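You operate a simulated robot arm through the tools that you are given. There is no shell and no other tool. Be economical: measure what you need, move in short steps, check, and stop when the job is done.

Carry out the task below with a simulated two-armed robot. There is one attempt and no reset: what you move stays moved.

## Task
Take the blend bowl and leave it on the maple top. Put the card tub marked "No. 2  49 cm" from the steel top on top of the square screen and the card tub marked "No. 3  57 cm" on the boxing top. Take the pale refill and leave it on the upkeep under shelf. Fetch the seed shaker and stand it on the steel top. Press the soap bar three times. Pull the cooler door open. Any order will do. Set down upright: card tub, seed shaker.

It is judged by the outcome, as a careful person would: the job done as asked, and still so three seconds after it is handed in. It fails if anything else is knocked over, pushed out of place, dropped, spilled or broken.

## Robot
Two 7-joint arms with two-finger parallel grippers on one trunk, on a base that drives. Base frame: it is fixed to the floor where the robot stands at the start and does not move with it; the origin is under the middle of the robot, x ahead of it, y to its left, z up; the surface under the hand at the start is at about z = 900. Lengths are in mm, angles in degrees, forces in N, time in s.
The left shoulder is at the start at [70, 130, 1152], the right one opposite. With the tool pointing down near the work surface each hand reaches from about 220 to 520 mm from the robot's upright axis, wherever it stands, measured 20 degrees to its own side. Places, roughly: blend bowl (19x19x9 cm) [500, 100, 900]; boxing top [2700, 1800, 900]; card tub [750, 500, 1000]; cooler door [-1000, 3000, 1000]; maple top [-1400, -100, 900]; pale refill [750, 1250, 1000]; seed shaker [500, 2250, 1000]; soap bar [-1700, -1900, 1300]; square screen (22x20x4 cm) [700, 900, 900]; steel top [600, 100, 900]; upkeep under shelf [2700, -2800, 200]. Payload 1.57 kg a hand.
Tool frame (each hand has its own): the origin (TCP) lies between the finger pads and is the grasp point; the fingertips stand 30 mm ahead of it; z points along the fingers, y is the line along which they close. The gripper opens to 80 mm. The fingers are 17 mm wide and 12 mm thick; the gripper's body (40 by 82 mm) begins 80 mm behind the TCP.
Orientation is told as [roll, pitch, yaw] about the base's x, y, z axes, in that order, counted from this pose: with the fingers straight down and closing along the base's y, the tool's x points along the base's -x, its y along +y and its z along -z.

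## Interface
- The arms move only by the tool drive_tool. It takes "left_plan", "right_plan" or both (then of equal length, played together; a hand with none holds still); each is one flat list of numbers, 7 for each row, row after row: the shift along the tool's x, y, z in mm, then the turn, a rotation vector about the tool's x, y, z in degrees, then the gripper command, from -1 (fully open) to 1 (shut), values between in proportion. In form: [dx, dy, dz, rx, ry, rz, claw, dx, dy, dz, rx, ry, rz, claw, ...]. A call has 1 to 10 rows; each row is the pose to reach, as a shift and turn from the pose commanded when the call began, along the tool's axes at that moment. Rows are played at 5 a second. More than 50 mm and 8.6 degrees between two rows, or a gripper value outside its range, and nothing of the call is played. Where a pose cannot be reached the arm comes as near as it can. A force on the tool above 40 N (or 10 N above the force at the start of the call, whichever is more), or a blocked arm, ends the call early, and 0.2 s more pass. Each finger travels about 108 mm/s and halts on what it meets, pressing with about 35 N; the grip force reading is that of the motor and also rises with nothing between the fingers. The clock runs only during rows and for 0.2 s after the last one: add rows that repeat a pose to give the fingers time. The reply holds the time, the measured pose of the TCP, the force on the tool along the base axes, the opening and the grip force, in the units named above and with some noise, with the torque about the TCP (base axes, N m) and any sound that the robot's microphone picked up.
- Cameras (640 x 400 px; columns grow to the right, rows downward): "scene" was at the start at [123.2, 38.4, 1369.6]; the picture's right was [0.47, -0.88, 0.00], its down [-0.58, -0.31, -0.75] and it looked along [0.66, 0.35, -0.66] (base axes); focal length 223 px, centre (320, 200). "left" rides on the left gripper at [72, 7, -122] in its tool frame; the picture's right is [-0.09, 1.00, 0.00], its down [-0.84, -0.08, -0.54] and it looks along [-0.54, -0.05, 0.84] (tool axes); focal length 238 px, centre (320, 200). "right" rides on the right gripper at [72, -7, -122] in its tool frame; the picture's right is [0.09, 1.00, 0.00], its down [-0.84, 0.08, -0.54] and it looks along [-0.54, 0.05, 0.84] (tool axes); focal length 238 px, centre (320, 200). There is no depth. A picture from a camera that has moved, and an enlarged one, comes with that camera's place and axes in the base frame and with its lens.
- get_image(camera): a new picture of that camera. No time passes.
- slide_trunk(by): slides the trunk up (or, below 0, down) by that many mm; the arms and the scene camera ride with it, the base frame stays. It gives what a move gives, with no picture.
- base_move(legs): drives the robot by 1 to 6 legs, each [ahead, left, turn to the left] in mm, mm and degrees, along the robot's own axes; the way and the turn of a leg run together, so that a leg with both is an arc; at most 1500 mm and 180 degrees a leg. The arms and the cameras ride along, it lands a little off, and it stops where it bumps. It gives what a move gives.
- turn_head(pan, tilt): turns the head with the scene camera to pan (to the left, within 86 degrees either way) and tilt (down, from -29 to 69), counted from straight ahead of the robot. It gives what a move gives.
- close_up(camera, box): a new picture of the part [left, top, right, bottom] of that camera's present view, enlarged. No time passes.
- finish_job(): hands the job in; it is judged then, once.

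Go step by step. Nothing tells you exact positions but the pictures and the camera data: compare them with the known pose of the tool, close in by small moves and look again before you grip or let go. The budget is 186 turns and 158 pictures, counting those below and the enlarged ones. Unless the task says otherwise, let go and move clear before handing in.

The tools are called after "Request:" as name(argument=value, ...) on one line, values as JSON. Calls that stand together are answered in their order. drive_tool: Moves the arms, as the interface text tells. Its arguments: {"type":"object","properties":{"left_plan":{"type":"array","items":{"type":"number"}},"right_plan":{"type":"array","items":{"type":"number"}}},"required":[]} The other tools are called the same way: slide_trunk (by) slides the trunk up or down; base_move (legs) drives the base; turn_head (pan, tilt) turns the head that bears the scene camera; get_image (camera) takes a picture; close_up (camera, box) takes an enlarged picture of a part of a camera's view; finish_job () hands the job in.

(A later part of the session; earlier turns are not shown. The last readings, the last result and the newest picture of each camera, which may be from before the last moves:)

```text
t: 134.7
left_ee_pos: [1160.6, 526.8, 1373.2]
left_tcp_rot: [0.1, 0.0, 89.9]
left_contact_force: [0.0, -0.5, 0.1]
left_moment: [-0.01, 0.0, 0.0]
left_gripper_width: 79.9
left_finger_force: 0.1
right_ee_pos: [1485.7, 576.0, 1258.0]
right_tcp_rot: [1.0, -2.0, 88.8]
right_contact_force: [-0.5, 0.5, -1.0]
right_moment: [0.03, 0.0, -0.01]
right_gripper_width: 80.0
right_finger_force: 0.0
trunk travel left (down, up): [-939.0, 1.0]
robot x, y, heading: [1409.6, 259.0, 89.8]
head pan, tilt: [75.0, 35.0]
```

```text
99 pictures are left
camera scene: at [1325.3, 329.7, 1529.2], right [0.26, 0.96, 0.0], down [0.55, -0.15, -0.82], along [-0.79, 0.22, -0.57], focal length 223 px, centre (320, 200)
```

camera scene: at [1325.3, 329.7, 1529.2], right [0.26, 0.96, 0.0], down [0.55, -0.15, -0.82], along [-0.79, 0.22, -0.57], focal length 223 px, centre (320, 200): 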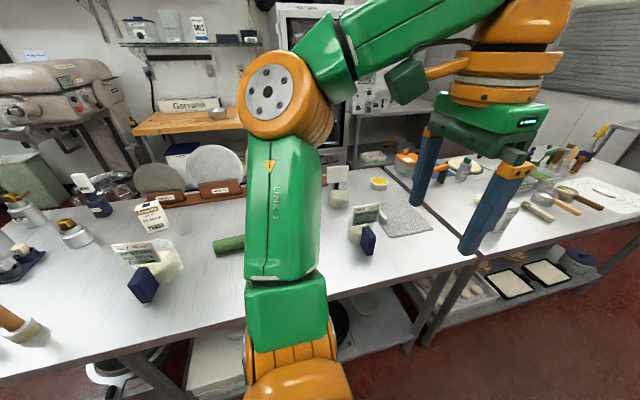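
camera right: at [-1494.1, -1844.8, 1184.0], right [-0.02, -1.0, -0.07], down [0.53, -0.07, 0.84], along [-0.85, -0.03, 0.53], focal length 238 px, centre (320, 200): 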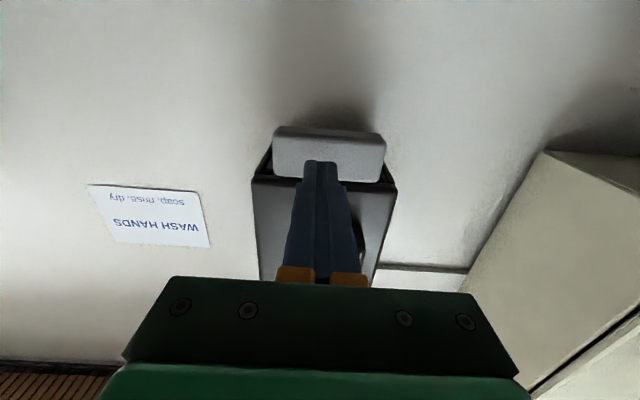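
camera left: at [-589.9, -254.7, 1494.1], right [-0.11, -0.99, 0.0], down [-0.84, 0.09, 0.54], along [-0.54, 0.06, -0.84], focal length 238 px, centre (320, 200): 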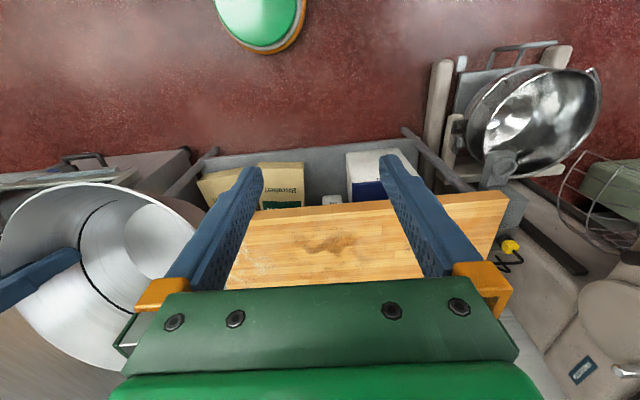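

The near tub is No. 7; the middle one looks like No. 2. Turn to face the table and view straight on.

Request:
base_move(legs=[[0, 0, 90.2]])

Request:
turn_head(pan=-20, tilt=40)

Request:
get_image(camera="scene")

Request:
close_up(camera="scene", box=[200, 80, 500, 270])

```text
t: 138.9
left_ee_pos: [1141.9, 6.8, 1373.4]
left_tcp_rot: [0.0, 0.0, 179.9]
left_contact_force: [0.1, -0.3, 0.0]
left_moment: [-0.02, -0.03, -0.01]
left_gripper_width: 80.0
left_finger_force: 0.1
right_ee_pos: [1091.7, 331.6, 1257.6]
right_tcp_rot: [1.0, -1.9, 178.6]
right_contact_force: [-0.3, -0.1, 0.6]
right_moment: [-0.01, 0.0, 0.01]
right_gripper_width: 80.0
right_finger_force: 0.0
trunk travel left (down, up): [-939.0, 1.0]
robot x, y, heading: [1408.8, 258.1, 179.6]
head pan, tilt: [75.0, 35.0]
```

```text
t: 140.6
left_ee_pos: [1140.1, 7.1, 1372.9]
left_tcp_rot: [-0.1, 0.0, 179.7]
left_contact_force: [-0.3, -0.4, 1.0]
left_moment: [0.02, -0.01, 0.02]
left_gripper_width: 80.0
left_finger_force: 0.1
right_ee_pos: [1092.2, 331.9, 1258.6]
right_tcp_rot: [1.0, -1.9, 178.5]
right_contact_force: [0.3, 0.3, -0.1]
right_moment: [0.03, -0.03, 0.02]
right_gripper_width: 80.1
right_finger_force: 0.1
trunk travel left (down, up): [-939.0, 1.0]
robot x, y, heading: [1410.5, 259.7, 180.0]
head pan, tilt: [-20.0, 40.0]
```

```text
98 pictures are left
camera scene: at [1280.1, 285.5, 1521.6], right [0.35, 0.94, 0.0], down [0.6, -0.22, -0.77], along [-0.72, 0.27, -0.64], focal length 223 px, centre (320, 200)
```

scene: 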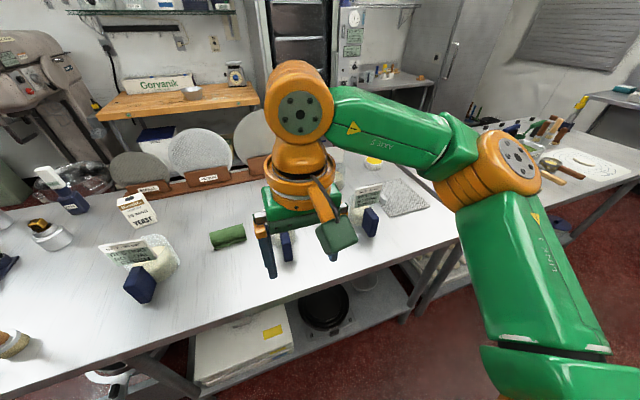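

```text
2.11 times, centred on (350, 175) of scene
camera zoom: at [1280.1, 285.5, 1521.6], right [0.35, 0.94, 0.0], down [0.6, -0.22, -0.77], along [-0.72, 0.27, -0.64], focal length 470 px, centre (257, 253)
```

zoom: 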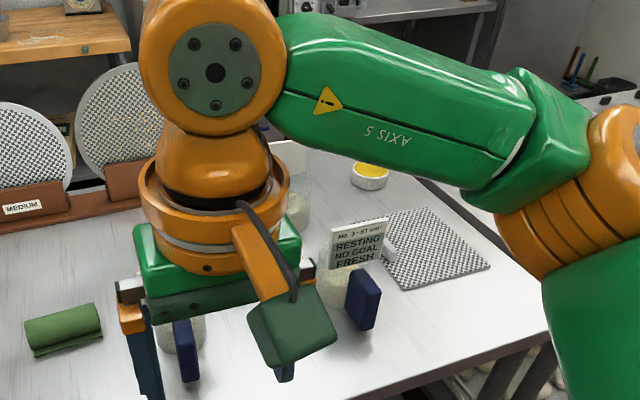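

No. 3 is the tub beside the square screen, No. 2 the one behind my right hand. Look with the right camera.

Request:
get_image(camera="right")

Request:
close_up(camera="right", box=[220, 120, 420, 245])

```text
96 pictures are left
camera right: at [1168.4, 338.0, 1377.7], right [0.07, -1.0, 0.01], down [-0.82, -0.05, 0.57], along [-0.57, -0.05, -0.82], focal length 238 px, centre (320, 200)
```

right: 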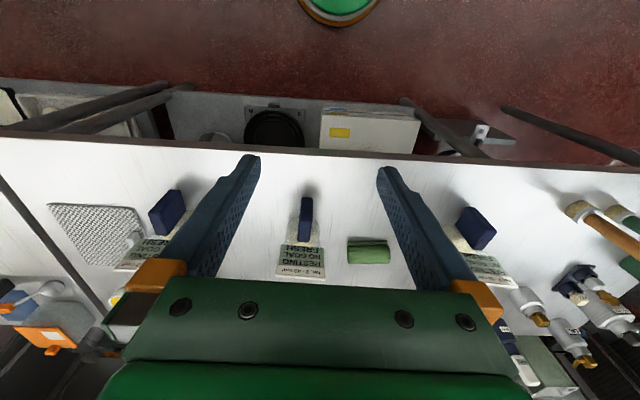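

```text
3.20 times, centred on (320, 182) of right
camera zoom: at [1168.4, 338.0, 1377.7], right [0.07, -1.0, 0.01], down [-0.82, -0.05, 0.57], along [-0.57, -0.05, -0.82], focal length 763 px, centre (320, 256)
```

zoom: 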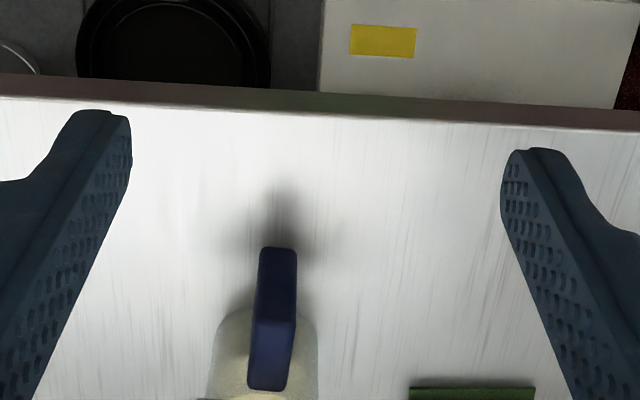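

The tubs have a blue plate-like handle on my side, about 26 mm thick, at roughly [840, 340] for No. 2. Drive in to reach and view it.

Request:
base_move(legs=[[200, 0, 0]])

Request:
drive_tool(right_plan=[30, 0, 48, 0, 0, 0, -1, 50, 0, 90, 0, 0, 0, -1, 50, 0, 135, 0, 0, 0, -1, 50, 0, 135, 0, 0, 0, -1])

Request:
get_image(camera="right")

Request:
turn_head(pan=-20, tilt=50)

Request:
get_image(camera="scene")

```text
t: 142.2
left_ee_pos: [949.0, 9.7, 1372.8]
left_tcp_rot: [-0.1, -0.3, 179.8]
left_contact_force: [0.4, -0.1, 0.5]
left_moment: [-0.01, 0.07, 0.0]
left_gripper_width: 80.0
left_finger_force: 0.2
right_ee_pos: [899.7, 332.8, 1260.4]
right_tcp_rot: [1.0, -2.1, 178.6]
right_contact_force: [0.1, -0.7, -0.6]
right_moment: [-0.03, 0.05, -0.02]
right_gripper_width: 80.2
right_finger_force: 0.1
trunk travel left (down, up): [-939.0, 1.0]
robot x, y, heading: [1213.3, 261.6, 179.7]
head pan, tilt: [-20.0, 40.0]
```

```text
refused: row 1 steps farther than a row can; nothing moved
```

```text
94 pictures are left
camera right: at [975.6, 339.5, 1378.7], right [0.07, -1.0, 0.01], down [-0.82, -0.05, 0.57], along [-0.57, -0.05, -0.82], focal length 238 px, centre (320, 200)
```

right: 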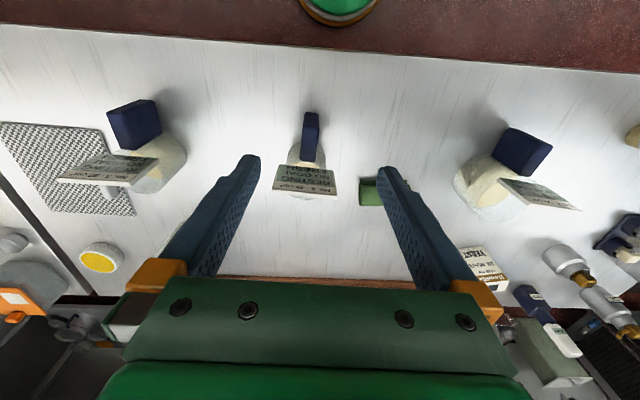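

```text
t: 142.9
left_ee_pos: [943.9, 8.9, 1373.5]
left_tcp_rot: [-0.1, -0.1, 179.7]
left_contact_force: [0.0, 0.3, 0.4]
left_moment: [0.02, -0.01, 0.03]
left_gripper_width: 79.9
left_finger_force: 0.1
right_ee_pos: [895.9, 334.6, 1258.5]
right_tcp_rot: [0.9, -2.0, 178.6]
right_contact_force: [1.1, 0.1, 0.3]
right_moment: [0.0, 0.0, -0.02]
right_gripper_width: 80.0
right_finger_force: 0.2
trunk travel left (down, up): [-939.0, 1.0]
robot x, y, heading: [1214.2, 257.8, 179.7]
head pan, tilt: [-20.0, 50.0]
```

```text
93 pictures are left
camera scene: at [1091.2, 284.2, 1507.7], right [0.35, 0.94, 0.0], down [0.72, -0.27, -0.64], along [-0.6, 0.22, -0.77], focal length 223 px, centre (320, 200)
```

scene: 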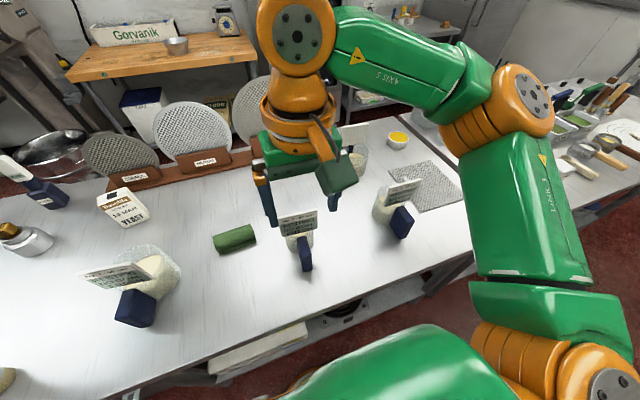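

No. 2's handle is about [828, 340, 960]. Lower the right hand over it.

Request:
drive_tool(right_plan=[-10, 0, 45, 0, 0, 0, -1, -25, -2, 90, 0, 0, 0, -1, -45, -5, 133, 0, 0, 0, -1, -55, -6, 170, 0, 0, 0, -1, -55, -6, 170, 0, 0, 0, -1])

Request:
get_image(camera="right")

Request:
close_up(camera="scene", box=[200, 130, 440, 290])

```text
t: 144.1
left_ee_pos: [941.6, 8.7, 1372.8]
left_tcp_rot: [0.0, -0.1, 179.7]
left_contact_force: [-0.1, -0.8, -0.6]
left_moment: [0.02, -0.03, 0.0]
left_gripper_width: 79.8
left_finger_force: 0.2
right_ee_pos: [832.7, 337.1, 1090.1]
right_tcp_rot: [1.0, -1.8, 178.5]
right_contact_force: [0.0, -0.6, -0.1]
right_moment: [0.02, -0.01, 0.02]
right_gripper_width: 79.9
right_finger_force: 0.2
trunk travel left (down, up): [-939.0, 1.0]
robot x, y, heading: [1212.2, 258.9, 179.7]
head pan, tilt: [-20.0, 50.0]
```

```text
92 pictures are left
camera right: at [908.9, 342.8, 1210.3], right [0.07, -1.0, 0.01], down [-0.82, -0.05, 0.57], along [-0.57, -0.05, -0.82], focal length 238 px, centre (320, 200)
```

right: 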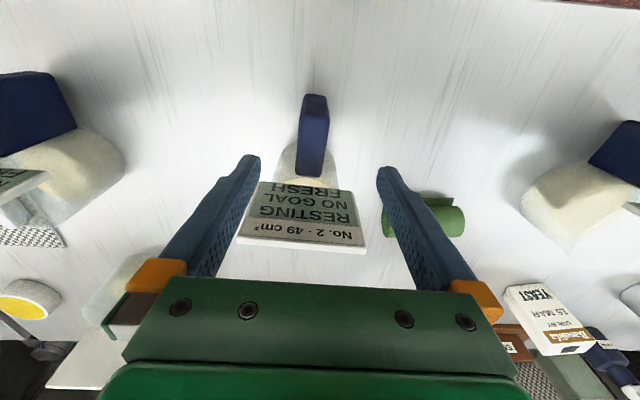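

```text
2.50 times, centred on (320, 210) of scene
camera zoom: at [1089.7, 284.3, 1507.5], right [0.35, 0.94, 0.0], down [0.72, -0.27, -0.64], along [-0.6, 0.22, -0.77], focal length 558 px, centre (320, 175)
```

zoom: 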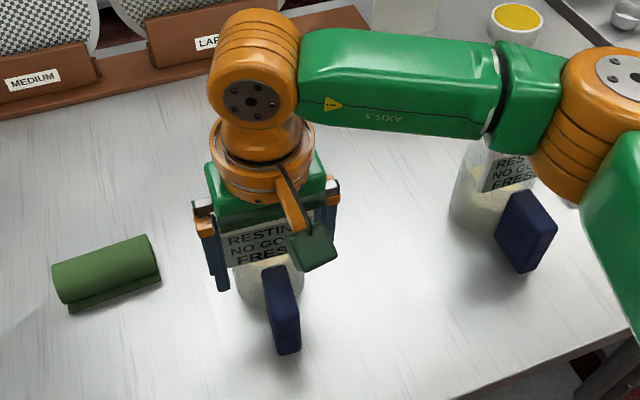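

Confirmed: No. 2. Its handle reaches nearly to the table; go down over it, watching the card.

Request:
drive_tool(right_plan=[0, -3, 45, 0, 0, 0, -1, 0, -3, 85, 0, 0, 0, -1, 0, -3, 110, 0, 0, 0, -1])

Request:
get_image(camera="right")

Request:
close_up(camera="scene", box=[200, 130, 440, 290])

```text
t: 144.9
left_ee_pos: [943.5, 9.6, 1374.1]
left_tcp_rot: [-0.1, 0.1, 179.7]
left_contact_force: [0.2, 0.1, 0.2]
left_moment: [0.01, 0.01, -0.01]
left_gripper_width: 80.2
left_finger_force: 0.0
right_ee_pos: [829.2, 337.9, 980.5]
right_tcp_rot: [0.8, -1.9, 178.6]
right_contact_force: [0.3, 0.4, -0.1]
right_moment: [0.0, -0.01, -0.01]
right_gripper_width: 80.1
right_finger_force: 0.0
trunk travel left (down, up): [-939.0, 1.0]
robot x, y, heading: [1212.3, 258.6, 179.7]
head pan, tilt: [-20.0, 50.0]
```

```text
90 pictures are left
camera right: at [905.8, 344.9, 1099.8], right [0.07, -1.0, 0.01], down [-0.82, -0.05, 0.57], along [-0.57, -0.05, -0.82], focal length 238 px, centre (320, 200)
```

right: 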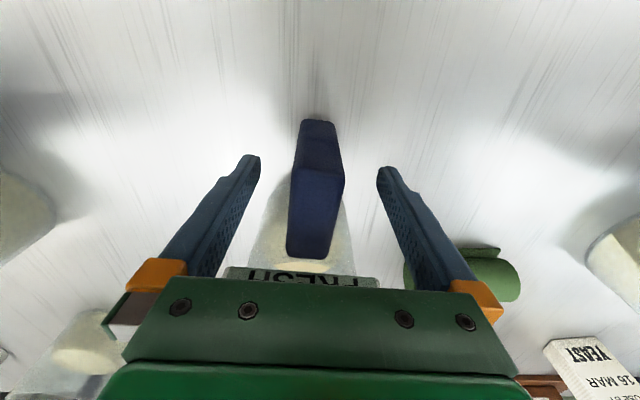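

```text
2.50 times, centred on (320, 210) of scene
camera zoom: at [1089.5, 283.9, 1507.5], right [0.35, 0.94, 0.0], down [0.72, -0.27, -0.64], along [-0.6, 0.22, -0.77], focal length 558 px, centre (320, 175)
```

zoom: 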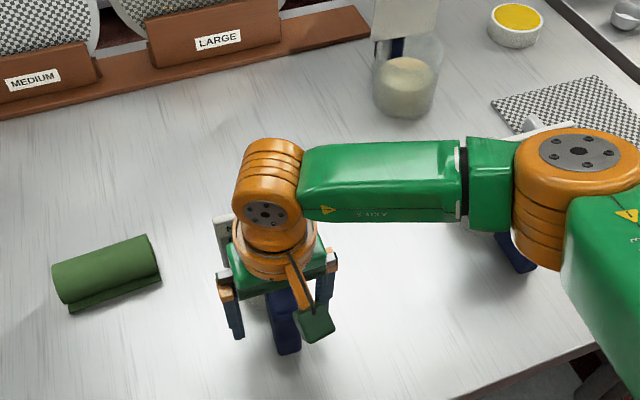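

Fingers straddle the handle squarely. Down 35 more and close.

Request:
drive_tool(right_plan=[0, 0, 20, 0, 0, 0, -1, 0, 0, 35, 0, 0, 0, -1, 0, 0, 35, 0, 0, 0, 0, 0, 0, 35, 0, 0, 0, 1, 0, 0, 35, 0, 0, 0, 1, 0, 0, 35, 0, 0, 0, 1])

Request:
get_image(camera="right")

```text
t: 146.3
left_ee_pos: [942.7, 9.4, 1372.2]
left_tcp_rot: [-0.1, -0.1, 179.7]
left_contact_force: [0.4, 0.4, -0.2]
left_moment: [-0.01, 0.03, -0.02]
left_gripper_width: 80.0
left_finger_force: 0.2
right_ee_pos: [828.1, 339.0, 945.1]
right_tcp_rot: [1.0, -1.9, 178.6]
right_contact_force: [0.3, 0.7, -1.1]
right_moment: [0.11, -0.09, -0.06]
right_gripper_width: 29.3
right_finger_force: 34.9
trunk travel left (down, up): [-939.0, 1.0]
robot x, y, heading: [1212.9, 260.5, 179.8]
head pan, tilt: [-20.0, 50.0]
```

```text
88 pictures are left
camera right: at [903.9, 344.6, 1064.5], right [0.07, -1.0, 0.01], down [-0.82, -0.05, 0.57], along [-0.57, -0.05, -0.82], focal length 238 px, centre (320, 200)
```

right: 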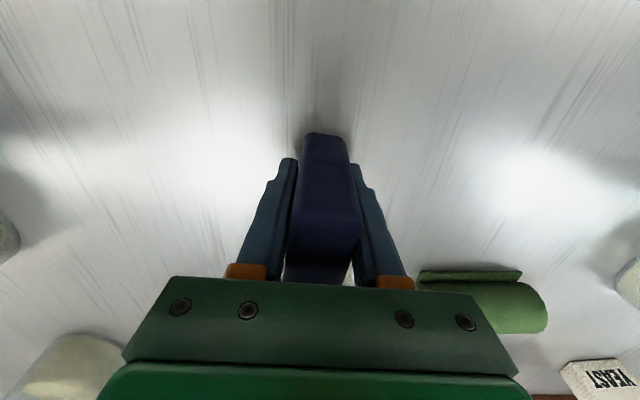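

Gripped. Lift straight up about 220 mm to clear the other cards.

Request:
drive_tool(right_plan=[0, 0, -20, 0, 0, 0, 1, 0, 0, -45, 0, 0, 0, 1, 0, 0, -90, 0, 0, 0, 1, 0, 0, -135, 0, 0, 0, 1, 0, 0, -180, 0, 0, 0, 1, 0, 0, -220, 0, 0, 0, 1, 0, 0, -220, 0, 0, 0, 1])

Request:
get_image(camera="scene")

```text
t: 147.9
left_ee_pos: [942.1, 10.2, 1372.4]
left_tcp_rot: [0.0, 0.0, 179.7]
left_contact_force: [0.4, -1.1, 0.5]
left_moment: [0.01, 0.0, -0.01]
left_gripper_width: 80.0
left_finger_force: 0.1
right_ee_pos: [836.5, 345.6, 1165.8]
right_tcp_rot: [0.9, -1.9, 178.7]
right_contact_force: [0.7, 0.1, -2.3]
right_moment: [0.02, -0.15, 0.0]
right_gripper_width: 27.5
right_finger_force: 35.3
trunk travel left (down, up): [-939.0, 1.0]
robot x, y, heading: [1211.3, 258.9, 179.3]
head pan, tilt: [-20.0, 50.0]
```

```text
87 pictures are left
camera scene: at [1088.8, 284.4, 1507.4], right [0.35, 0.94, 0.0], down [0.72, -0.27, -0.64], along [-0.6, 0.22, -0.77], focal length 223 px, centre (320, 200)
```

scene: 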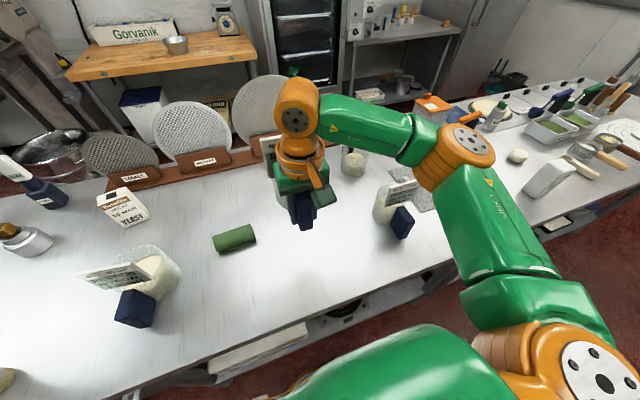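

Tub 2 is held firmly. Strafe north toward the square screen.

Request:
base_move(legs=[[0, -490, 0.6]])

Request:
turn_head(pan=-10, tilt=50)

Request:
get_image(camera="scene")

Request:
get_image(camera="right")

```text
t: 150.8
left_ee_pos: [945.8, 490.2, 1372.4]
left_tcp_rot: [-0.2, 0.1, -180.0]
left_contact_force: [-0.7, -0.6, 0.2]
left_moment: [0.02, 0.0, 0.0]
left_gripper_width: 80.2
left_finger_force: 0.1
right_ee_pos: [837.5, 826.4, 1164.8]
right_tcp_rot: [0.9, -2.0, 178.9]
right_contact_force: [0.2, -0.6, -2.5]
right_moment: [0.04, -0.09, 0.01]
right_gripper_width: 27.7
right_finger_force: 34.8
trunk travel left (down, up): [-939.0, 1.0]
robot x, y, heading: [1218.7, 744.7, -180.2]
head pan, tilt: [-20.0, 50.0]
```

```text
t: 151.5
left_ee_pos: [945.7, 492.7, 1372.5]
left_tcp_rot: [-0.1, 0.0, -179.9]
left_contact_force: [0.0, 0.1, 0.6]
left_moment: [-0.01, -0.03, -0.02]
left_gripper_width: 80.2
left_finger_force: 0.0
right_ee_pos: [836.7, 828.7, 1166.1]
right_tcp_rot: [1.0, -1.9, 179.0]
right_contact_force: [0.4, 0.3, -3.2]
right_moment: [0.02, -0.17, 0.02]
right_gripper_width: 28.0
right_finger_force: 35.1
trunk travel left (down, up): [-939.0, 1.0]
robot x, y, heading: [1212.2, 744.2, -180.2]
head pan, tilt: [-10.0, 50.0]
```

```text
86 pictures are left
camera scene: at [1086.7, 755.9, 1507.4], right [0.17, 0.98, 0.0], down [0.75, -0.13, -0.64], along [-0.63, 0.11, -0.77], focal length 223 px, centre (320, 200)
```

scene: 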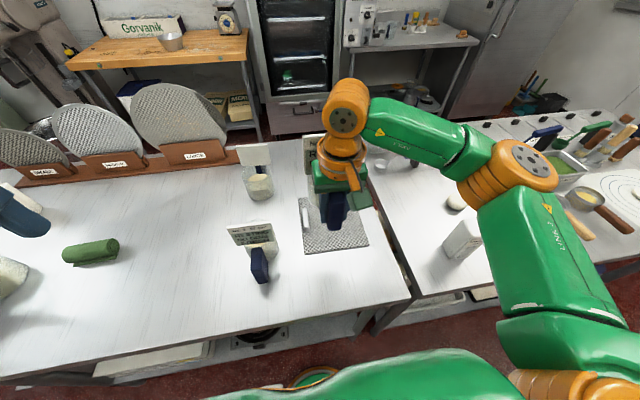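

```text
85 pictures are left
camera right: at [913.5, 835.6, 1285.1], right [0.08, -1.0, 0.01], down [-0.82, -0.05, 0.57], along [-0.57, -0.05, -0.82], focal length 238 px, centre (320, 200)
```

right: 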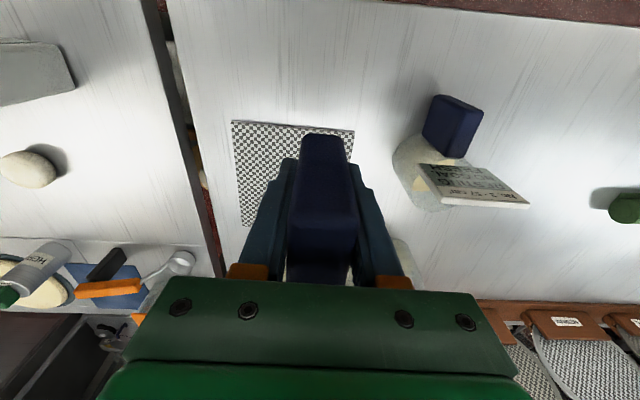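

The square screen spans x 569–791, y 765–960, with a knob along its low-y edge. I'll set the tub's jar near [700, 875].

Request:
drive_tool(right_plan=[-28, -24, 0, 0, 0, 0, 1, -57, -47, 0, 0, 0, 0, 1, -57, -47, 45, 0, 0, 0, 1, -57, -47, 90, 0, 0, 0, 1, -57, -47, 130, 0, 0, 0, 1, -57, -47, 165, 0, 0, 0, 1, -57, -47, 165, 0, 0, 0, 1])

Request:
get_image(camera="scene")

Request:
close_up(camera="scene", box=[240, 130, 440, 280])

```text
t: 153.1
left_ee_pos: [946.1, 493.0, 1372.6]
left_tcp_rot: [-0.2, 0.0, -180.0]
left_contact_force: [-0.1, -0.6, -0.5]
left_moment: [-0.01, 0.02, -0.01]
left_gripper_width: 80.1
left_finger_force: 0.2
right_ee_pos: [776.5, 875.2, 1001.6]
right_tcp_rot: [1.0, -1.9, 179.1]
right_contact_force: [0.2, -0.2, -2.4]
right_moment: [0.03, -0.16, 0.02]
right_gripper_width: 28.0
right_finger_force: 34.7
trunk travel left (down, up): [-939.0, 1.0]
robot x, y, heading: [1213.8, 747.0, -179.9]
head pan, tilt: [-10.0, 50.0]
```

```text
84 pictures are left
camera scene: at [1086.8, 756.6, 1507.4], right [0.17, 0.98, 0.0], down [0.75, -0.13, -0.64], along [-0.63, 0.11, -0.77], focal length 223 px, centre (320, 200)
```

scene: 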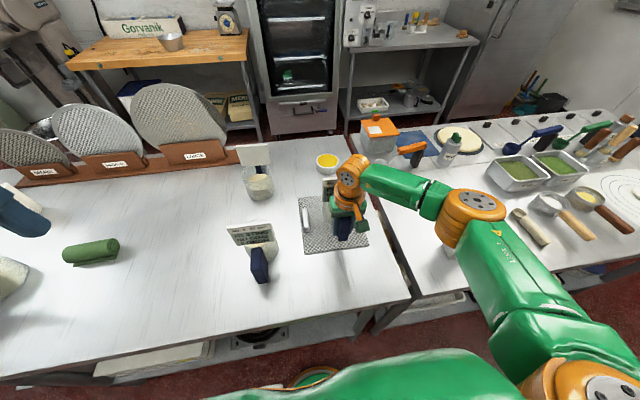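

```text
2.67 times, centred on (340, 205) of scene
camera zoom: at [1086.8, 756.6, 1507.4], right [0.17, 0.98, 0.0], down [0.75, -0.13, -0.64], along [-0.63, 0.11, -0.77], focal length 595 px, centre (267, 187)
```

zoom: 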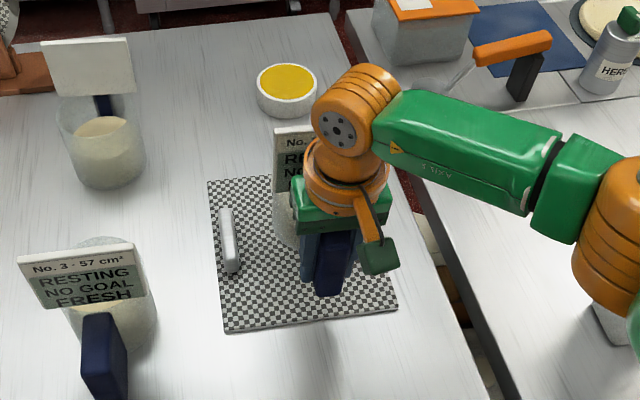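

Request:
drive_tool(right_plan=[0, 0, 20, 0, 0, 0, 1, 0, 0, 35, 0, 0, 0, 1, 0, 0, 42, 0, 0, 0, 1, 0, 0, 42, 0, 0, 0, 1])

```text
t: 154.1
left_ee_pos: [945.7, 493.5, 1372.7]
left_tcp_rot: [-0.1, 0.0, -180.0]
left_contact_force: [0.1, 0.0, 0.0]
left_moment: [0.02, 0.0, -0.01]
left_gripper_width: 80.0
left_finger_force: 0.1
right_ee_pos: [772.8, 873.3, 961.0]
right_tcp_rot: [1.0, -2.0, 179.0]
right_contact_force: [0.2, -0.8, -2.8]
right_moment: [0.0, -0.16, 0.0]
right_gripper_width: 28.2
right_finger_force: 34.8
trunk travel left (down, up): [-939.0, 1.0]
robot x, y, heading: [1215.9, 744.8, -179.7]
head pan, tilt: [-10.0, 50.0]
```

Request:
drive_tool(right_plan=[0, 0, 3, 0, 0, 0, 1, 0, 0, 6, 0, 0, 0, 1, 0, 0, 9, 0, 0, 0, 1, 0, 0, 9, 0, 0, 0, 1])

Request:
close_up(camera="scene", box=[270, 150, 400, 260])

```text
t: 155.1
left_ee_pos: [947.2, 492.6, 1373.0]
left_tcp_rot: [-0.1, -0.1, -180.0]
left_contact_force: [-0.5, 0.1, -0.2]
left_moment: [0.02, 0.01, -0.05]
left_gripper_width: 79.8
left_finger_force: 0.0
right_ee_pos: [773.2, 872.8, 953.9]
right_tcp_rot: [1.0, -2.1, 179.0]
right_contact_force: [-3.3, 1.9, 12.7]
right_moment: [0.69, 1.02, 0.01]
right_gripper_width: 27.6
right_finger_force: 35.1
trunk travel left (down, up): [-939.0, 1.0]
robot x, y, heading: [1214.6, 743.2, -179.9]
head pan, tilt: [-10.0, 50.0]
```

```text
3.64 times, centred on (335, 205) of scene
camera zoom: at [1089.8, 756.3, 1507.9], right [0.17, 0.98, 0.0], down [0.75, -0.13, -0.64], along [-0.63, 0.11, -0.77], focal length 811 px, centre (266, 182)
```

zoom: 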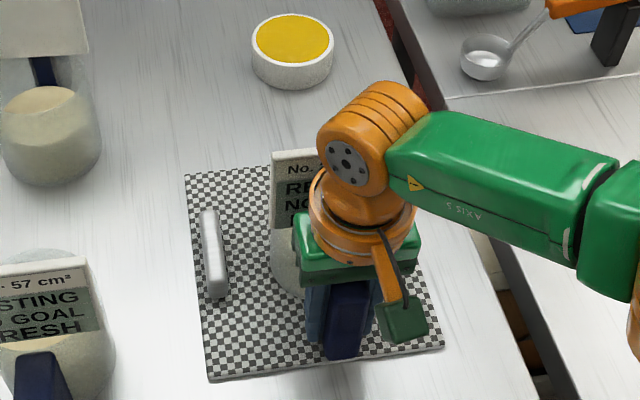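

Down on the screen. Open and rise straight up.

Request:
drive_tool(right_plan=[0, 0, 0, 0, 0, 0, 0.2, 0, 0, 0, 0, 0, 0, -0.6, 0, 0, 0, 0, 0, 0, -1, 0, 0, -20, 0, 0, 0, -1, 0, 0, -55, 0, 0, 0, -1, 0, 0, -100, 0, 0, 0, -1, 0, 0, -145, 0, 0, 0, -1, 0, 0, -190, 0, 0, 0, -1, 0, 0, -190, 0, 0, 0, -1])

Request:
close_up(camera="right", box=[120, 60, 520, 310])

Request:
get_image(camera="scene")

```text
t: 157.1
left_ee_pos: [945.6, 493.4, 1373.4]
left_tcp_rot: [-0.1, 0.0, -179.9]
left_contact_force: [-0.2, -0.8, -0.4]
left_moment: [0.01, -0.03, -0.03]
left_gripper_width: 80.0
left_finger_force: 0.0
right_ee_pos: [779.6, 874.8, 1142.3]
right_tcp_rot: [1.0, -1.9, 179.0]
right_contact_force: [0.8, -0.2, 0.3]
right_moment: [0.04, 0.03, -0.02]
right_gripper_width: 80.1
right_finger_force: 0.1
trunk travel left (down, up): [-939.0, 1.0]
robot x, y, heading: [1212.9, 741.0, -180.0]
head pan, tilt: [-10.0, 50.0]
```

```text
1.60 times, centred on (320, 185) of right
camera zoom: at [856.4, 881.9, 1261.1], right [0.07, -1.0, 0.01], down [-0.82, -0.05, 0.57], along [-0.57, -0.05, -0.82], focal length 381 px, centre (320, 224)
```

zoom: 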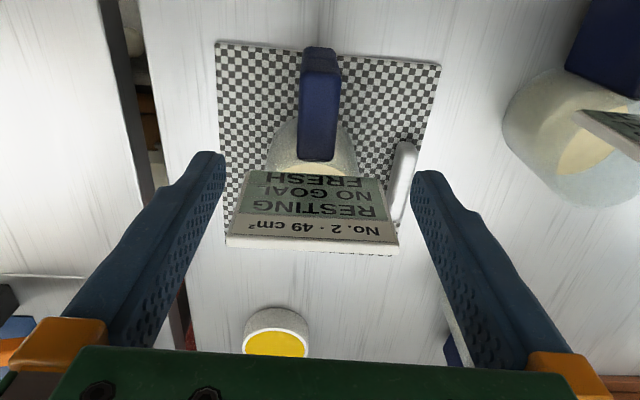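

```text
80 pictures are left
camera scene: at [1087.5, 756.7, 1507.5], right [0.17, 0.98, 0.0], down [0.75, -0.13, -0.64], along [-0.63, 0.11, -0.77], focal length 223 px, centre (320, 200)
```

scene: 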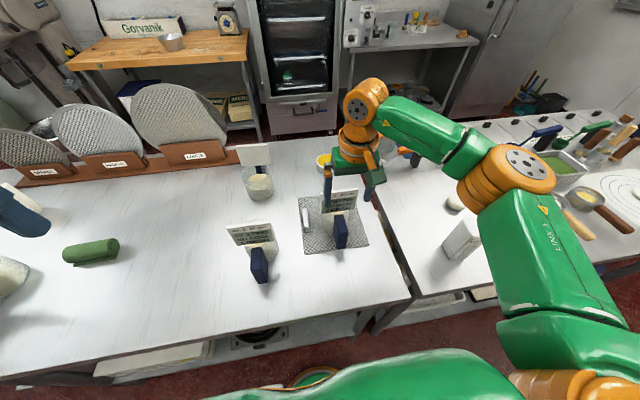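

Tub 2 stands on the square screen. Next tub No. 3 with the left hand (handle near [826, 647], turned about 7°); I'll bring the left hand above it.

Request:
drive_tool(left_plan=[-15, -20, 33, 0, 0, -1, -1, -30, -40, 66, 0, 0, -2, -1, -44, -58, 100, 0, 0, -3, -1, -59, -77, 136, 0, 0, -4, -1, -74, -96, 172, 0, 0, -5, -1, -89, -115, 208, 0, 0, -6, -1, -104, -135, 244, 0, 0, -7, -1, -116, -154, 270, 0, 0, -7, -1, -116, -154, 270, 0, 0, -7, -1])

Request:
get_image(camera="left")

```text
t: 159.1
left_ee_pos: [848.5, 619.0, 1112.9]
left_tcp_rot: [-0.2, -0.2, -172.8]
left_contact_force: [-0.4, 0.8, 0.3]
left_moment: [0.02, 0.01, -0.02]
left_gripper_width: 79.9
left_finger_force: 0.1
left hand out of reach, approached as far as the arm can: row 7, 8, 9
right_ee_pos: [779.2, 874.7, 1140.7]
right_tcp_rot: [0.9, -1.9, 179.1]
right_contact_force: [0.3, 0.0, -0.5]
right_moment: [0.01, -0.01, 0.01]
right_gripper_width: 80.2
right_finger_force: 0.1
trunk travel left (down, up): [-939.0, 1.0]
robot x, y, heading: [1218.5, 745.6, -179.8]
head pan, tilt: [-10.0, 50.0]
```

```text
79 pictures are left
camera left: at [919.7, 620.3, 1234.3], right [0.03, -1.0, 0.0], down [-0.84, -0.03, 0.54], along [-0.54, -0.02, -0.84], focal length 238 px, centre (320, 200)
```

left: 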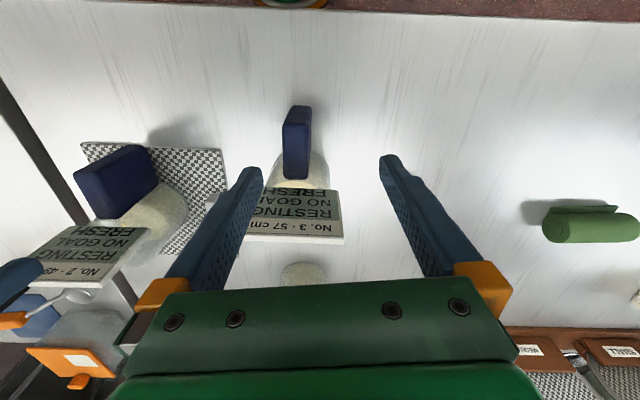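

The left hand is at its limit across the middle; shift the base a little north and ahead.

Request:
base_move(legs=[[20, -60, 0]])

Request:
get_image(camera="left")

```text
t: 160.1
left_ee_pos: [830.8, 672.1, 1113.0]
left_tcp_rot: [-0.5, -0.2, -172.8]
left_contact_force: [0.5, -0.7, -0.2]
left_moment: [0.09, 0.01, 0.01]
left_gripper_width: 79.7
left_finger_force: 0.1
right_ee_pos: [762.0, 926.8, 1144.3]
right_tcp_rot: [0.5, -2.1, 179.1]
right_contact_force: [0.2, -0.9, -0.4]
right_moment: [0.04, -0.01, 0.0]
right_gripper_width: 80.1
right_finger_force: 0.0
trunk travel left (down, up): [-939.0, 1.0]
robot x, y, heading: [1195.0, 808.4, -179.8]
head pan, tilt: [-10.0, 50.0]
```

```text
78 pictures are left
camera left: at [902.5, 671.8, 1234.1], right [0.03, -1.0, -0.01], down [-0.84, -0.03, 0.55], along [-0.55, -0.01, -0.84], focal length 238 px, centre (320, 200)
```

left: 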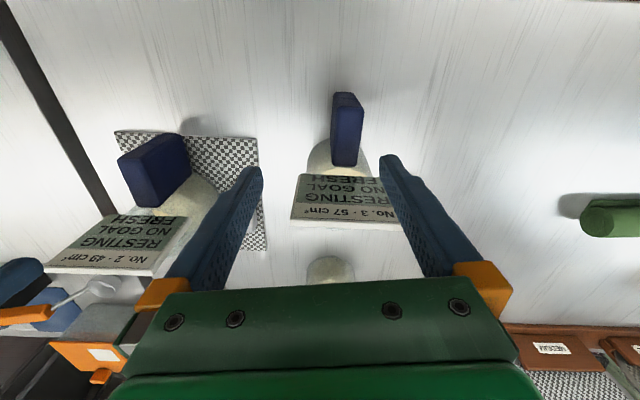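

Request:
drive_tool(left_plan=[-2, 15, 18, 0, 0, 0, -1, -4, 28, 30, 0, 0, 2, -1, -4, 28, 30, 0, 0, 2, -1])

Request:
get_image(camera="left")

```text
t: 160.9
left_ee_pos: [826.7, 650.9, 1082.8]
left_tcp_rot: [-0.2, -0.1, -174.7]
left_contact_force: [-0.6, 0.7, 0.2]
left_moment: [-0.01, -0.03, 0.04]
left_gripper_width: 79.9
left_finger_force: 0.0
right_ee_pos: [761.2, 934.2, 1141.5]
right_tcp_rot: [1.0, -1.8, 179.0]
right_contact_force: [-0.4, -0.5, 0.1]
right_moment: [0.02, 0.02, 0.03]
right_gripper_width: 79.7
right_finger_force: 0.1
trunk travel left (down, up): [-939.0, 1.0]
robot x, y, heading: [1194.0, 808.4, -179.8]
head pan, tilt: [-10.0, 50.0]
```

```text
77 pictures are left
camera left: at [899.1, 649.0, 1203.8], right [0.0, -1.0, 0.0], down [-0.84, 0.0, 0.54], along [-0.54, 0.0, -0.84], focal length 238 px, centre (320, 200)
```

left: 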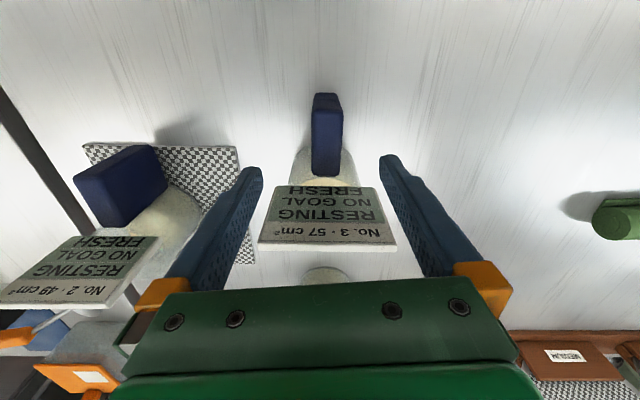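

Request:
drive_tool(left_plan=[0, 7, 40, 0, 0, 0, -1, 0, 7, 80, 0, 0, 0, -1, 0, 7, 105, 0, 0, 0, -1, 0, 7, 105, 0, 0, 0, -1])

Request:
get_image(camera="left")

```text
t: 161.9
left_ee_pos: [846.4, 622.1, 1009.4]
left_tcp_rot: [-0.2, -0.1, -174.8]
left_contact_force: [0.3, 0.4, -0.3]
left_moment: [0.01, 0.0, 0.01]
left_gripper_width: 80.1
left_finger_force: 0.0
left hand out of reach, approached as far as the arm can: row 2, 3, 4
right_ee_pos: [759.8, 936.7, 1142.1]
right_tcp_rot: [1.0, -1.9, 179.0]
right_contact_force: [0.3, 0.3, 0.4]
right_moment: [-0.01, 0.01, 0.0]
right_gripper_width: 80.1
right_finger_force: 0.1
trunk travel left (down, up): [-939.0, 1.0]
robot x, y, heading: [1196.1, 805.0, -180.0]
head pan, tilt: [-10.0, 50.0]
```

```text
76 pictures are left
camera left: at [918.3, 620.4, 1129.8], right [0.0, -1.0, 0.0], down [-0.84, 0.0, 0.54], along [-0.54, 0.0, -0.84], focal length 238 px, centre (320, 200)
```

left: 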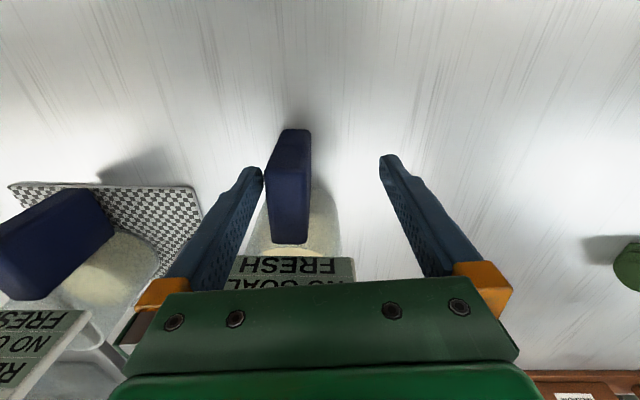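

The trunk is too high for this low reach. Raise both hands first, then lower the trunk.

Request:
drive_tool(left_plan=[0, -7, -45, 0, 0, 0, -1, 0, -7, -80, 0, 0, 0, -1, 0, -7, -105, 0, 0, 0, -1, 0, -7, -140, 0, 0, 0, -1, 0, -7, -140, 0, 0, 0, -1], right_plan=[20, -10, -40, 0, 0, 0, -1, 40, -20, -80, 0, 0, 0, -1, 60, -30, -120, 0, 0, 0, -1, 80, -40, -150, 0, 0, 0, -1, 100, -40, -170, 0, 0, 0, -1])

Request:
slide_trunk(by=-140)

Request:
get_image(camera="left")

```text
t: 163.1
left_ee_pos: [849.0, 630.9, 1147.5]
left_tcp_rot: [-0.1, -0.2, -174.8]
left_contact_force: [0.1, -0.1, -0.3]
left_moment: [0.0, -0.01, 0.0]
left_gripper_width: 80.1
left_finger_force: 0.0
right_ee_pos: [867.3, 974.4, 1308.1]
right_tcp_rot: [1.1, -1.9, 179.0]
right_contact_force: [-0.1, -0.3, -0.1]
right_moment: [0.01, 0.0, 0.02]
right_gripper_width: 79.6
right_finger_force: 0.1
trunk travel left (down, up): [-939.0, 1.0]
robot x, y, heading: [1195.1, 803.8, -179.7]
head pan, tilt: [-10.0, 50.0]
```

```text
t: 164.8
left_ee_pos: [846.9, 630.8, 1006.6]
left_tcp_rot: [-0.2, -0.1, -174.7]
left_contact_force: [-0.1, 0.8, -0.2]
left_moment: [0.0, -0.03, 0.0]
left_gripper_width: 80.0
left_finger_force: 0.1
right_ee_pos: [865.1, 975.1, 1167.3]
right_tcp_rot: [1.0, -1.9, 178.9]
right_contact_force: [-0.2, -0.7, -0.1]
right_moment: [-0.01, 0.01, 0.0]
right_gripper_width: 80.1
right_finger_force: 0.1
trunk travel left (down, up): [-799.0, 141.0]
robot x, y, heading: [1197.2, 805.2, -179.7]
head pan, tilt: [-10.0, 50.0]
```

```text
75 pictures are left
camera left: at [919.2, 629.1, 1128.0], right [0.0, -1.0, 0.0], down [-0.84, 0.0, 0.54], along [-0.54, 0.0, -0.84], focal length 238 px, centre (320, 200)
```

left: 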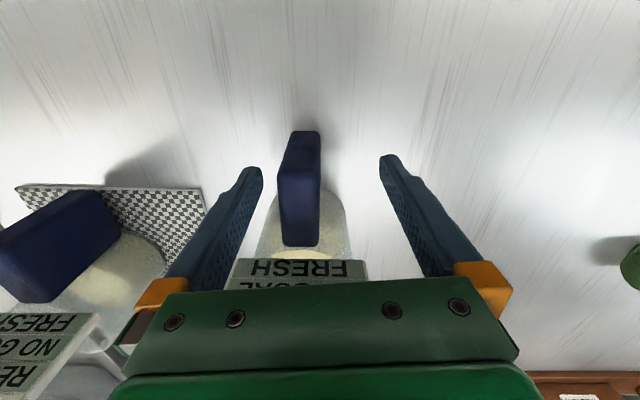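

Request:
drive_tool(left_plan=[0, 8, 0, 0, 0, 0, -1, 0, 8, 0, 0, 0, 0, -1])

Request:
get_image(camera="left")

```text
t: 165.4
left_ee_pos: [848.6, 621.7, 1007.5]
left_tcp_rot: [-0.1, -0.1, -174.7]
left_contact_force: [0.0, -0.4, 0.8]
left_moment: [0.02, 0.02, 0.02]
left_gripper_width: 79.9
left_finger_force: 0.2
right_ee_pos: [865.6, 974.3, 1167.4]
right_tcp_rot: [1.0, -1.8, 179.1]
right_contact_force: [-0.1, 0.2, -0.6]
right_moment: [-0.01, 0.0, -0.03]
right_gripper_width: 80.0
right_finger_force: 0.1
trunk travel left (down, up): [-799.0, 141.0]
robot x, y, heading: [1193.5, 805.8, -180.0]
head pan, tilt: [-10.0, 50.0]
```

```text
74 pictures are left
camera left: at [920.6, 620.3, 1128.5], right [0.0, -1.0, 0.0], down [-0.84, 0.0, 0.54], along [-0.54, 0.0, -0.84], focal length 238 px, centre (320, 200)
```

left: 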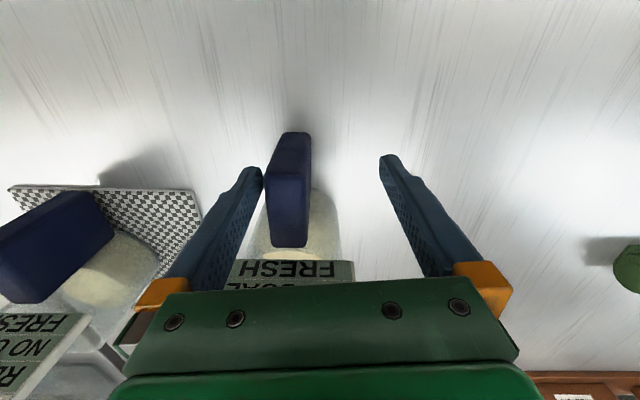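

Request:
drive_tool(left_plan=[-9, -12, 0, 0, 0, 0, -1, -18, -24, 0, 0, 0, 0, -1, -18, -24, 20, 0, 0, 0, -1])

Request:
get_image(camera="left")

```text
t: 166.2
left_ee_pos: [828.1, 643.5, 987.6]
left_tcp_rot: [-0.2, 0.0, -174.8]
left_contact_force: [-0.3, 0.1, -0.3]
left_moment: [0.01, 0.03, 0.02]
left_gripper_width: 80.1
left_finger_force: 0.1
right_ee_pos: [864.6, 972.5, 1167.2]
right_tcp_rot: [1.1, -1.9, 179.1]
right_contact_force: [0.7, 0.1, -0.2]
right_moment: [0.0, 0.03, -0.04]
right_gripper_width: 80.2
right_finger_force: 0.1
trunk travel left (down, up): [-799.0, 141.0]
robot x, y, heading: [1196.2, 804.3, -179.7]
head pan, tilt: [-10.0, 50.0]
```

```text
73 pictures are left
camera left: at [900.0, 642.3, 1108.3], right [0.0, -1.0, 0.0], down [-0.84, 0.0, 0.54], along [-0.54, 0.0, -0.84], focal length 238 px, centre (320, 200)
```

left: 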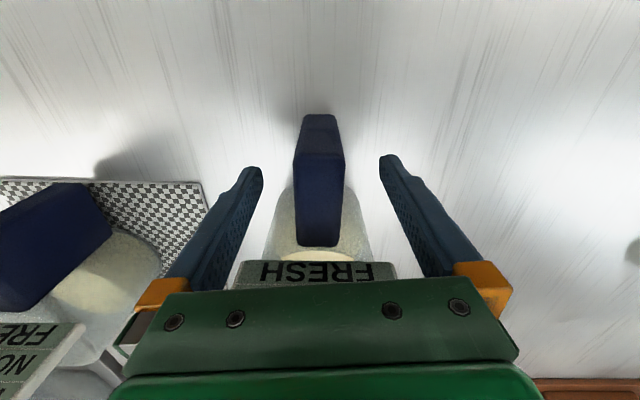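

Well centred. Down 42 mm, close and lift.

Request:
drive_tool(left_plan=[0, 0, 22, 0, 0, 0, -1, 0, 0, 42, 0, 0, 0, -1, 0, 0, 42, 0, 0, 0, 0, 0, 0, 42, 0, 0, 0, 1, 0, 0, 42, 0, 0, 0, 1, 0, 0, 42, 0, 0, 0, 1])

Request:
drive_tool(left_plan=[0, 0, -20, 0, 0, 0, 1, 5, 0, -45, 0, 0, 0, 1, 10, 0, -90, 0, 0, 0, 1, 20, 0, -130, 0, 0, 0, 1, 40, 5, -170, 0, 0, 0, 1, 60, 15, -205, 0, 0, 0, 1, 60, 15, -205, 0, 0, 0, 1])

Request:
get_image(camera="scene")

```text
t: 167.6
left_ee_pos: [827.3, 644.9, 944.3]
left_tcp_rot: [0.0, -0.1, -174.8]
left_contact_force: [0.2, -0.3, 0.4]
left_moment: [-0.02, -0.07, -0.02]
left_gripper_width: 29.4
left_finger_force: 34.7
right_ee_pos: [865.1, 973.6, 1167.1]
right_tcp_rot: [1.0, -1.9, 179.0]
right_contact_force: [-0.1, -0.2, 0.5]
right_moment: [0.0, -0.01, 0.03]
right_gripper_width: 80.3
right_finger_force: 0.1
trunk travel left (down, up): [-799.0, 141.0]
robot x, y, heading: [1193.8, 802.6, -179.9]
head pan, tilt: [-10.0, 50.0]
```

```text
t: 169.2
left_ee_pos: [887.8, 633.8, 1149.5]
left_tcp_rot: [-0.1, 0.0, -174.8]
left_contact_force: [0.0, 0.0, -2.6]
left_moment: [0.01, -0.18, 0.01]
left_gripper_width: 27.9
left_finger_force: 34.8
right_ee_pos: [864.3, 972.9, 1167.5]
right_tcp_rot: [0.9, -1.9, 179.0]
right_contact_force: [-0.5, -0.6, 0.4]
right_moment: [-0.03, -0.04, 0.01]
right_gripper_width: 80.0
right_finger_force: 0.1
trunk travel left (down, up): [-799.0, 141.0]
robot x, y, heading: [1191.4, 808.2, -179.7]
head pan, tilt: [-10.0, 50.0]
```

```text
72 pictures are left
camera scene: at [1066.5, 817.3, 1367.3], right [0.17, 0.98, 0.0], down [0.76, -0.13, -0.64], along [-0.63, 0.11, -0.77], focal length 223 px, centre (320, 200)
```

scene: 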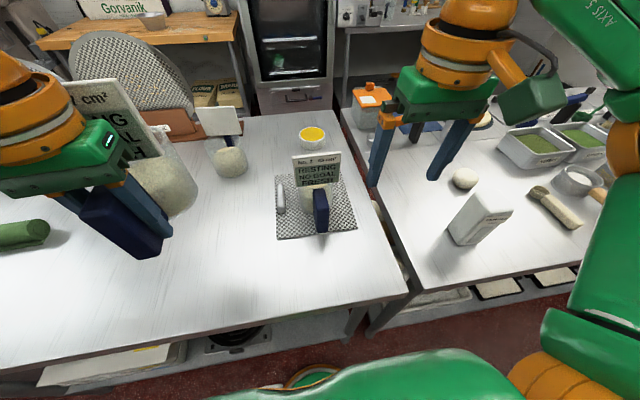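

Tub 3 is up. Now look at the pale object near [840, 1220], likely the pale refill.

Request:
close_up(camera="scene", box=[380, 100, 640, 270])

Request:
get_image(camera="right")

```text
2.35 times, centred on (510, 185) of scene
camera zoom: at [1066.5, 817.3, 1367.3], right [0.17, 0.98, 0.0], down [0.76, -0.13, -0.64], along [-0.63, 0.11, -0.77], focal length 525 px, centre (-127, 235)
```

zoom: 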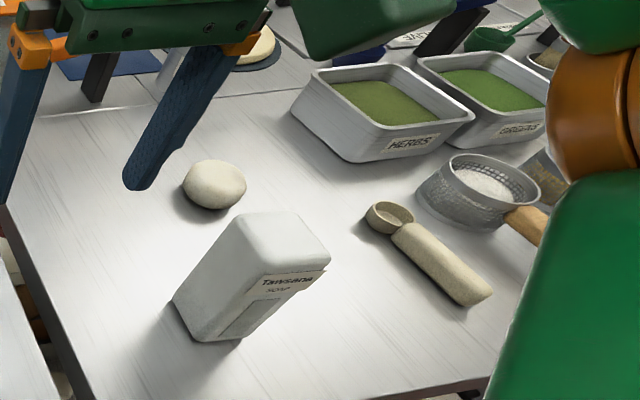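

```text
70 pictures are left
camera right: at [940.0, 981.3, 1286.4], right [0.08, -1.0, 0.01], down [-0.82, -0.05, 0.57], along [-0.57, -0.06, -0.82], focal length 238 px, centre (320, 200)
```

right: 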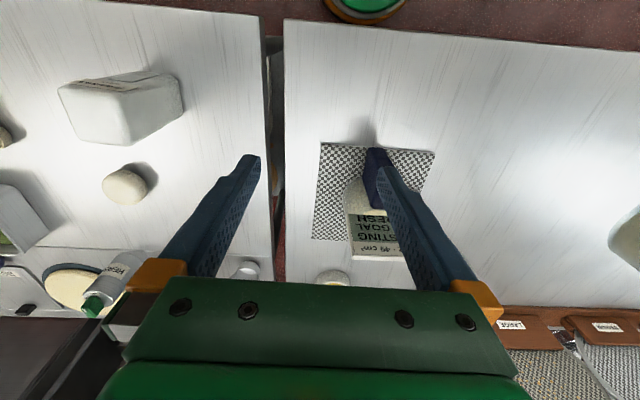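

The box "Townsena soap" is the pale refill at about [858, 1193], top z≈1032. Move north so the right hand can take it.

Request:
base_move(legs=[[0, -265, 0]])

Request:
drive_tool(right_plan=[8, 8, 0, 0, -8, 0, -1, 16, 16, 0, 0, -16, 0, -1, 24, 24, 0, 0, -24, 0, -1, 32, 32, 0, 0, -32, 0, -1, 40, 36, 0, 0, -40, 0, -1, 44, 40, 0, 0, -45, 0, -1, 44, 40, 0, 0, -45, 0, -1])

Request:
get_image(camera="right")

Request:
get_image(camera="scene")

```text
t: 171.1
left_ee_pos: [888.0, 897.3, 1149.3]
left_tcp_rot: [-0.3, -0.1, -174.8]
left_contact_force: [-0.4, -0.9, -2.4]
left_moment: [0.07, -0.15, 0.02]
left_gripper_width: 27.9
left_finger_force: 35.0
right_ee_pos: [865.3, 1236.1, 1167.4]
right_tcp_rot: [0.9, -1.8, 179.1]
right_contact_force: [0.6, 0.0, 0.3]
right_moment: [0.04, -0.02, 0.01]
right_gripper_width: 80.1
right_finger_force: 0.1
trunk travel left (down, up): [-799.0, 141.0]
robot x, y, heading: [1193.5, 1074.2, -179.7]
head pan, tilt: [-10.0, 50.0]
```

```text
t: 172.7
left_ee_pos: [888.4, 899.3, 1149.0]
left_tcp_rot: [-0.1, 0.0, -174.7]
left_contact_force: [0.4, -1.0, -2.5]
left_moment: [0.05, -0.16, 0.04]
left_gripper_width: 28.0
left_finger_force: 34.6
right_ee_pos: [906.6, 1197.3, 1169.0]
right_tcp_rot: [1.6, -46.9, 178.0]
right_contact_force: [0.0, 0.4, -0.3]
right_moment: [0.01, 0.0, 0.02]
right_gripper_width: 80.0
right_finger_force: 0.1
right hand out of reach, approached as far as the arm can: row 6, 7
trunk travel left (down, up): [-799.0, 141.0]
robot x, y, heading: [1193.9, 1072.0, -180.1]
head pan, tilt: [-10.0, 50.0]
```

```text
69 pictures are left
camera right: at [1044.7, 1202.3, 1200.5], right [0.05, -1.0, -0.05], down [-0.18, -0.06, 0.98], along [-0.98, -0.04, -0.18], focal length 238 px, centre (320, 200)
```

right: 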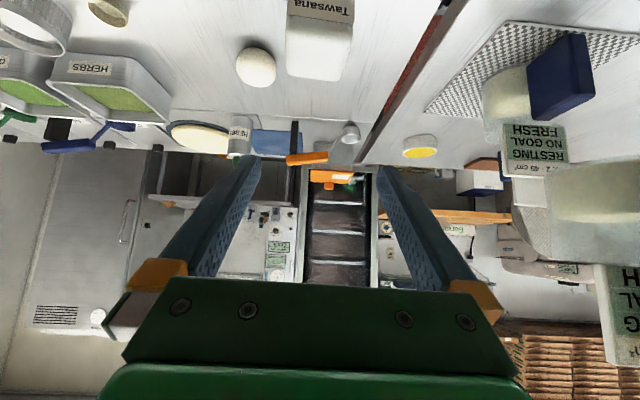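

```text
68 pictures are left
camera scene: at [1066.8, 1083.0, 1367.4], right [0.17, 0.98, 0.0], down [0.76, -0.13, -0.64], along [-0.63, 0.11, -0.77], focal length 223 px, centre (320, 200)
```

scene: 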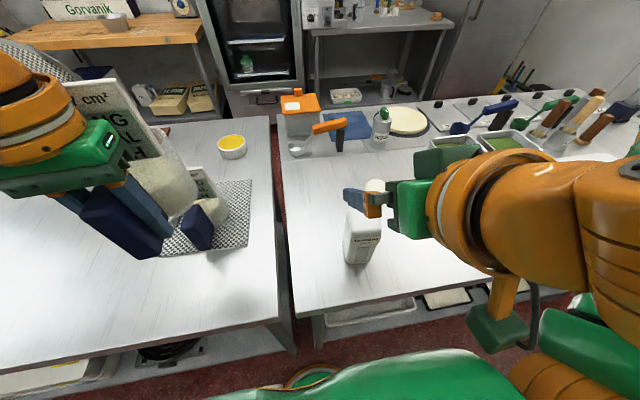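

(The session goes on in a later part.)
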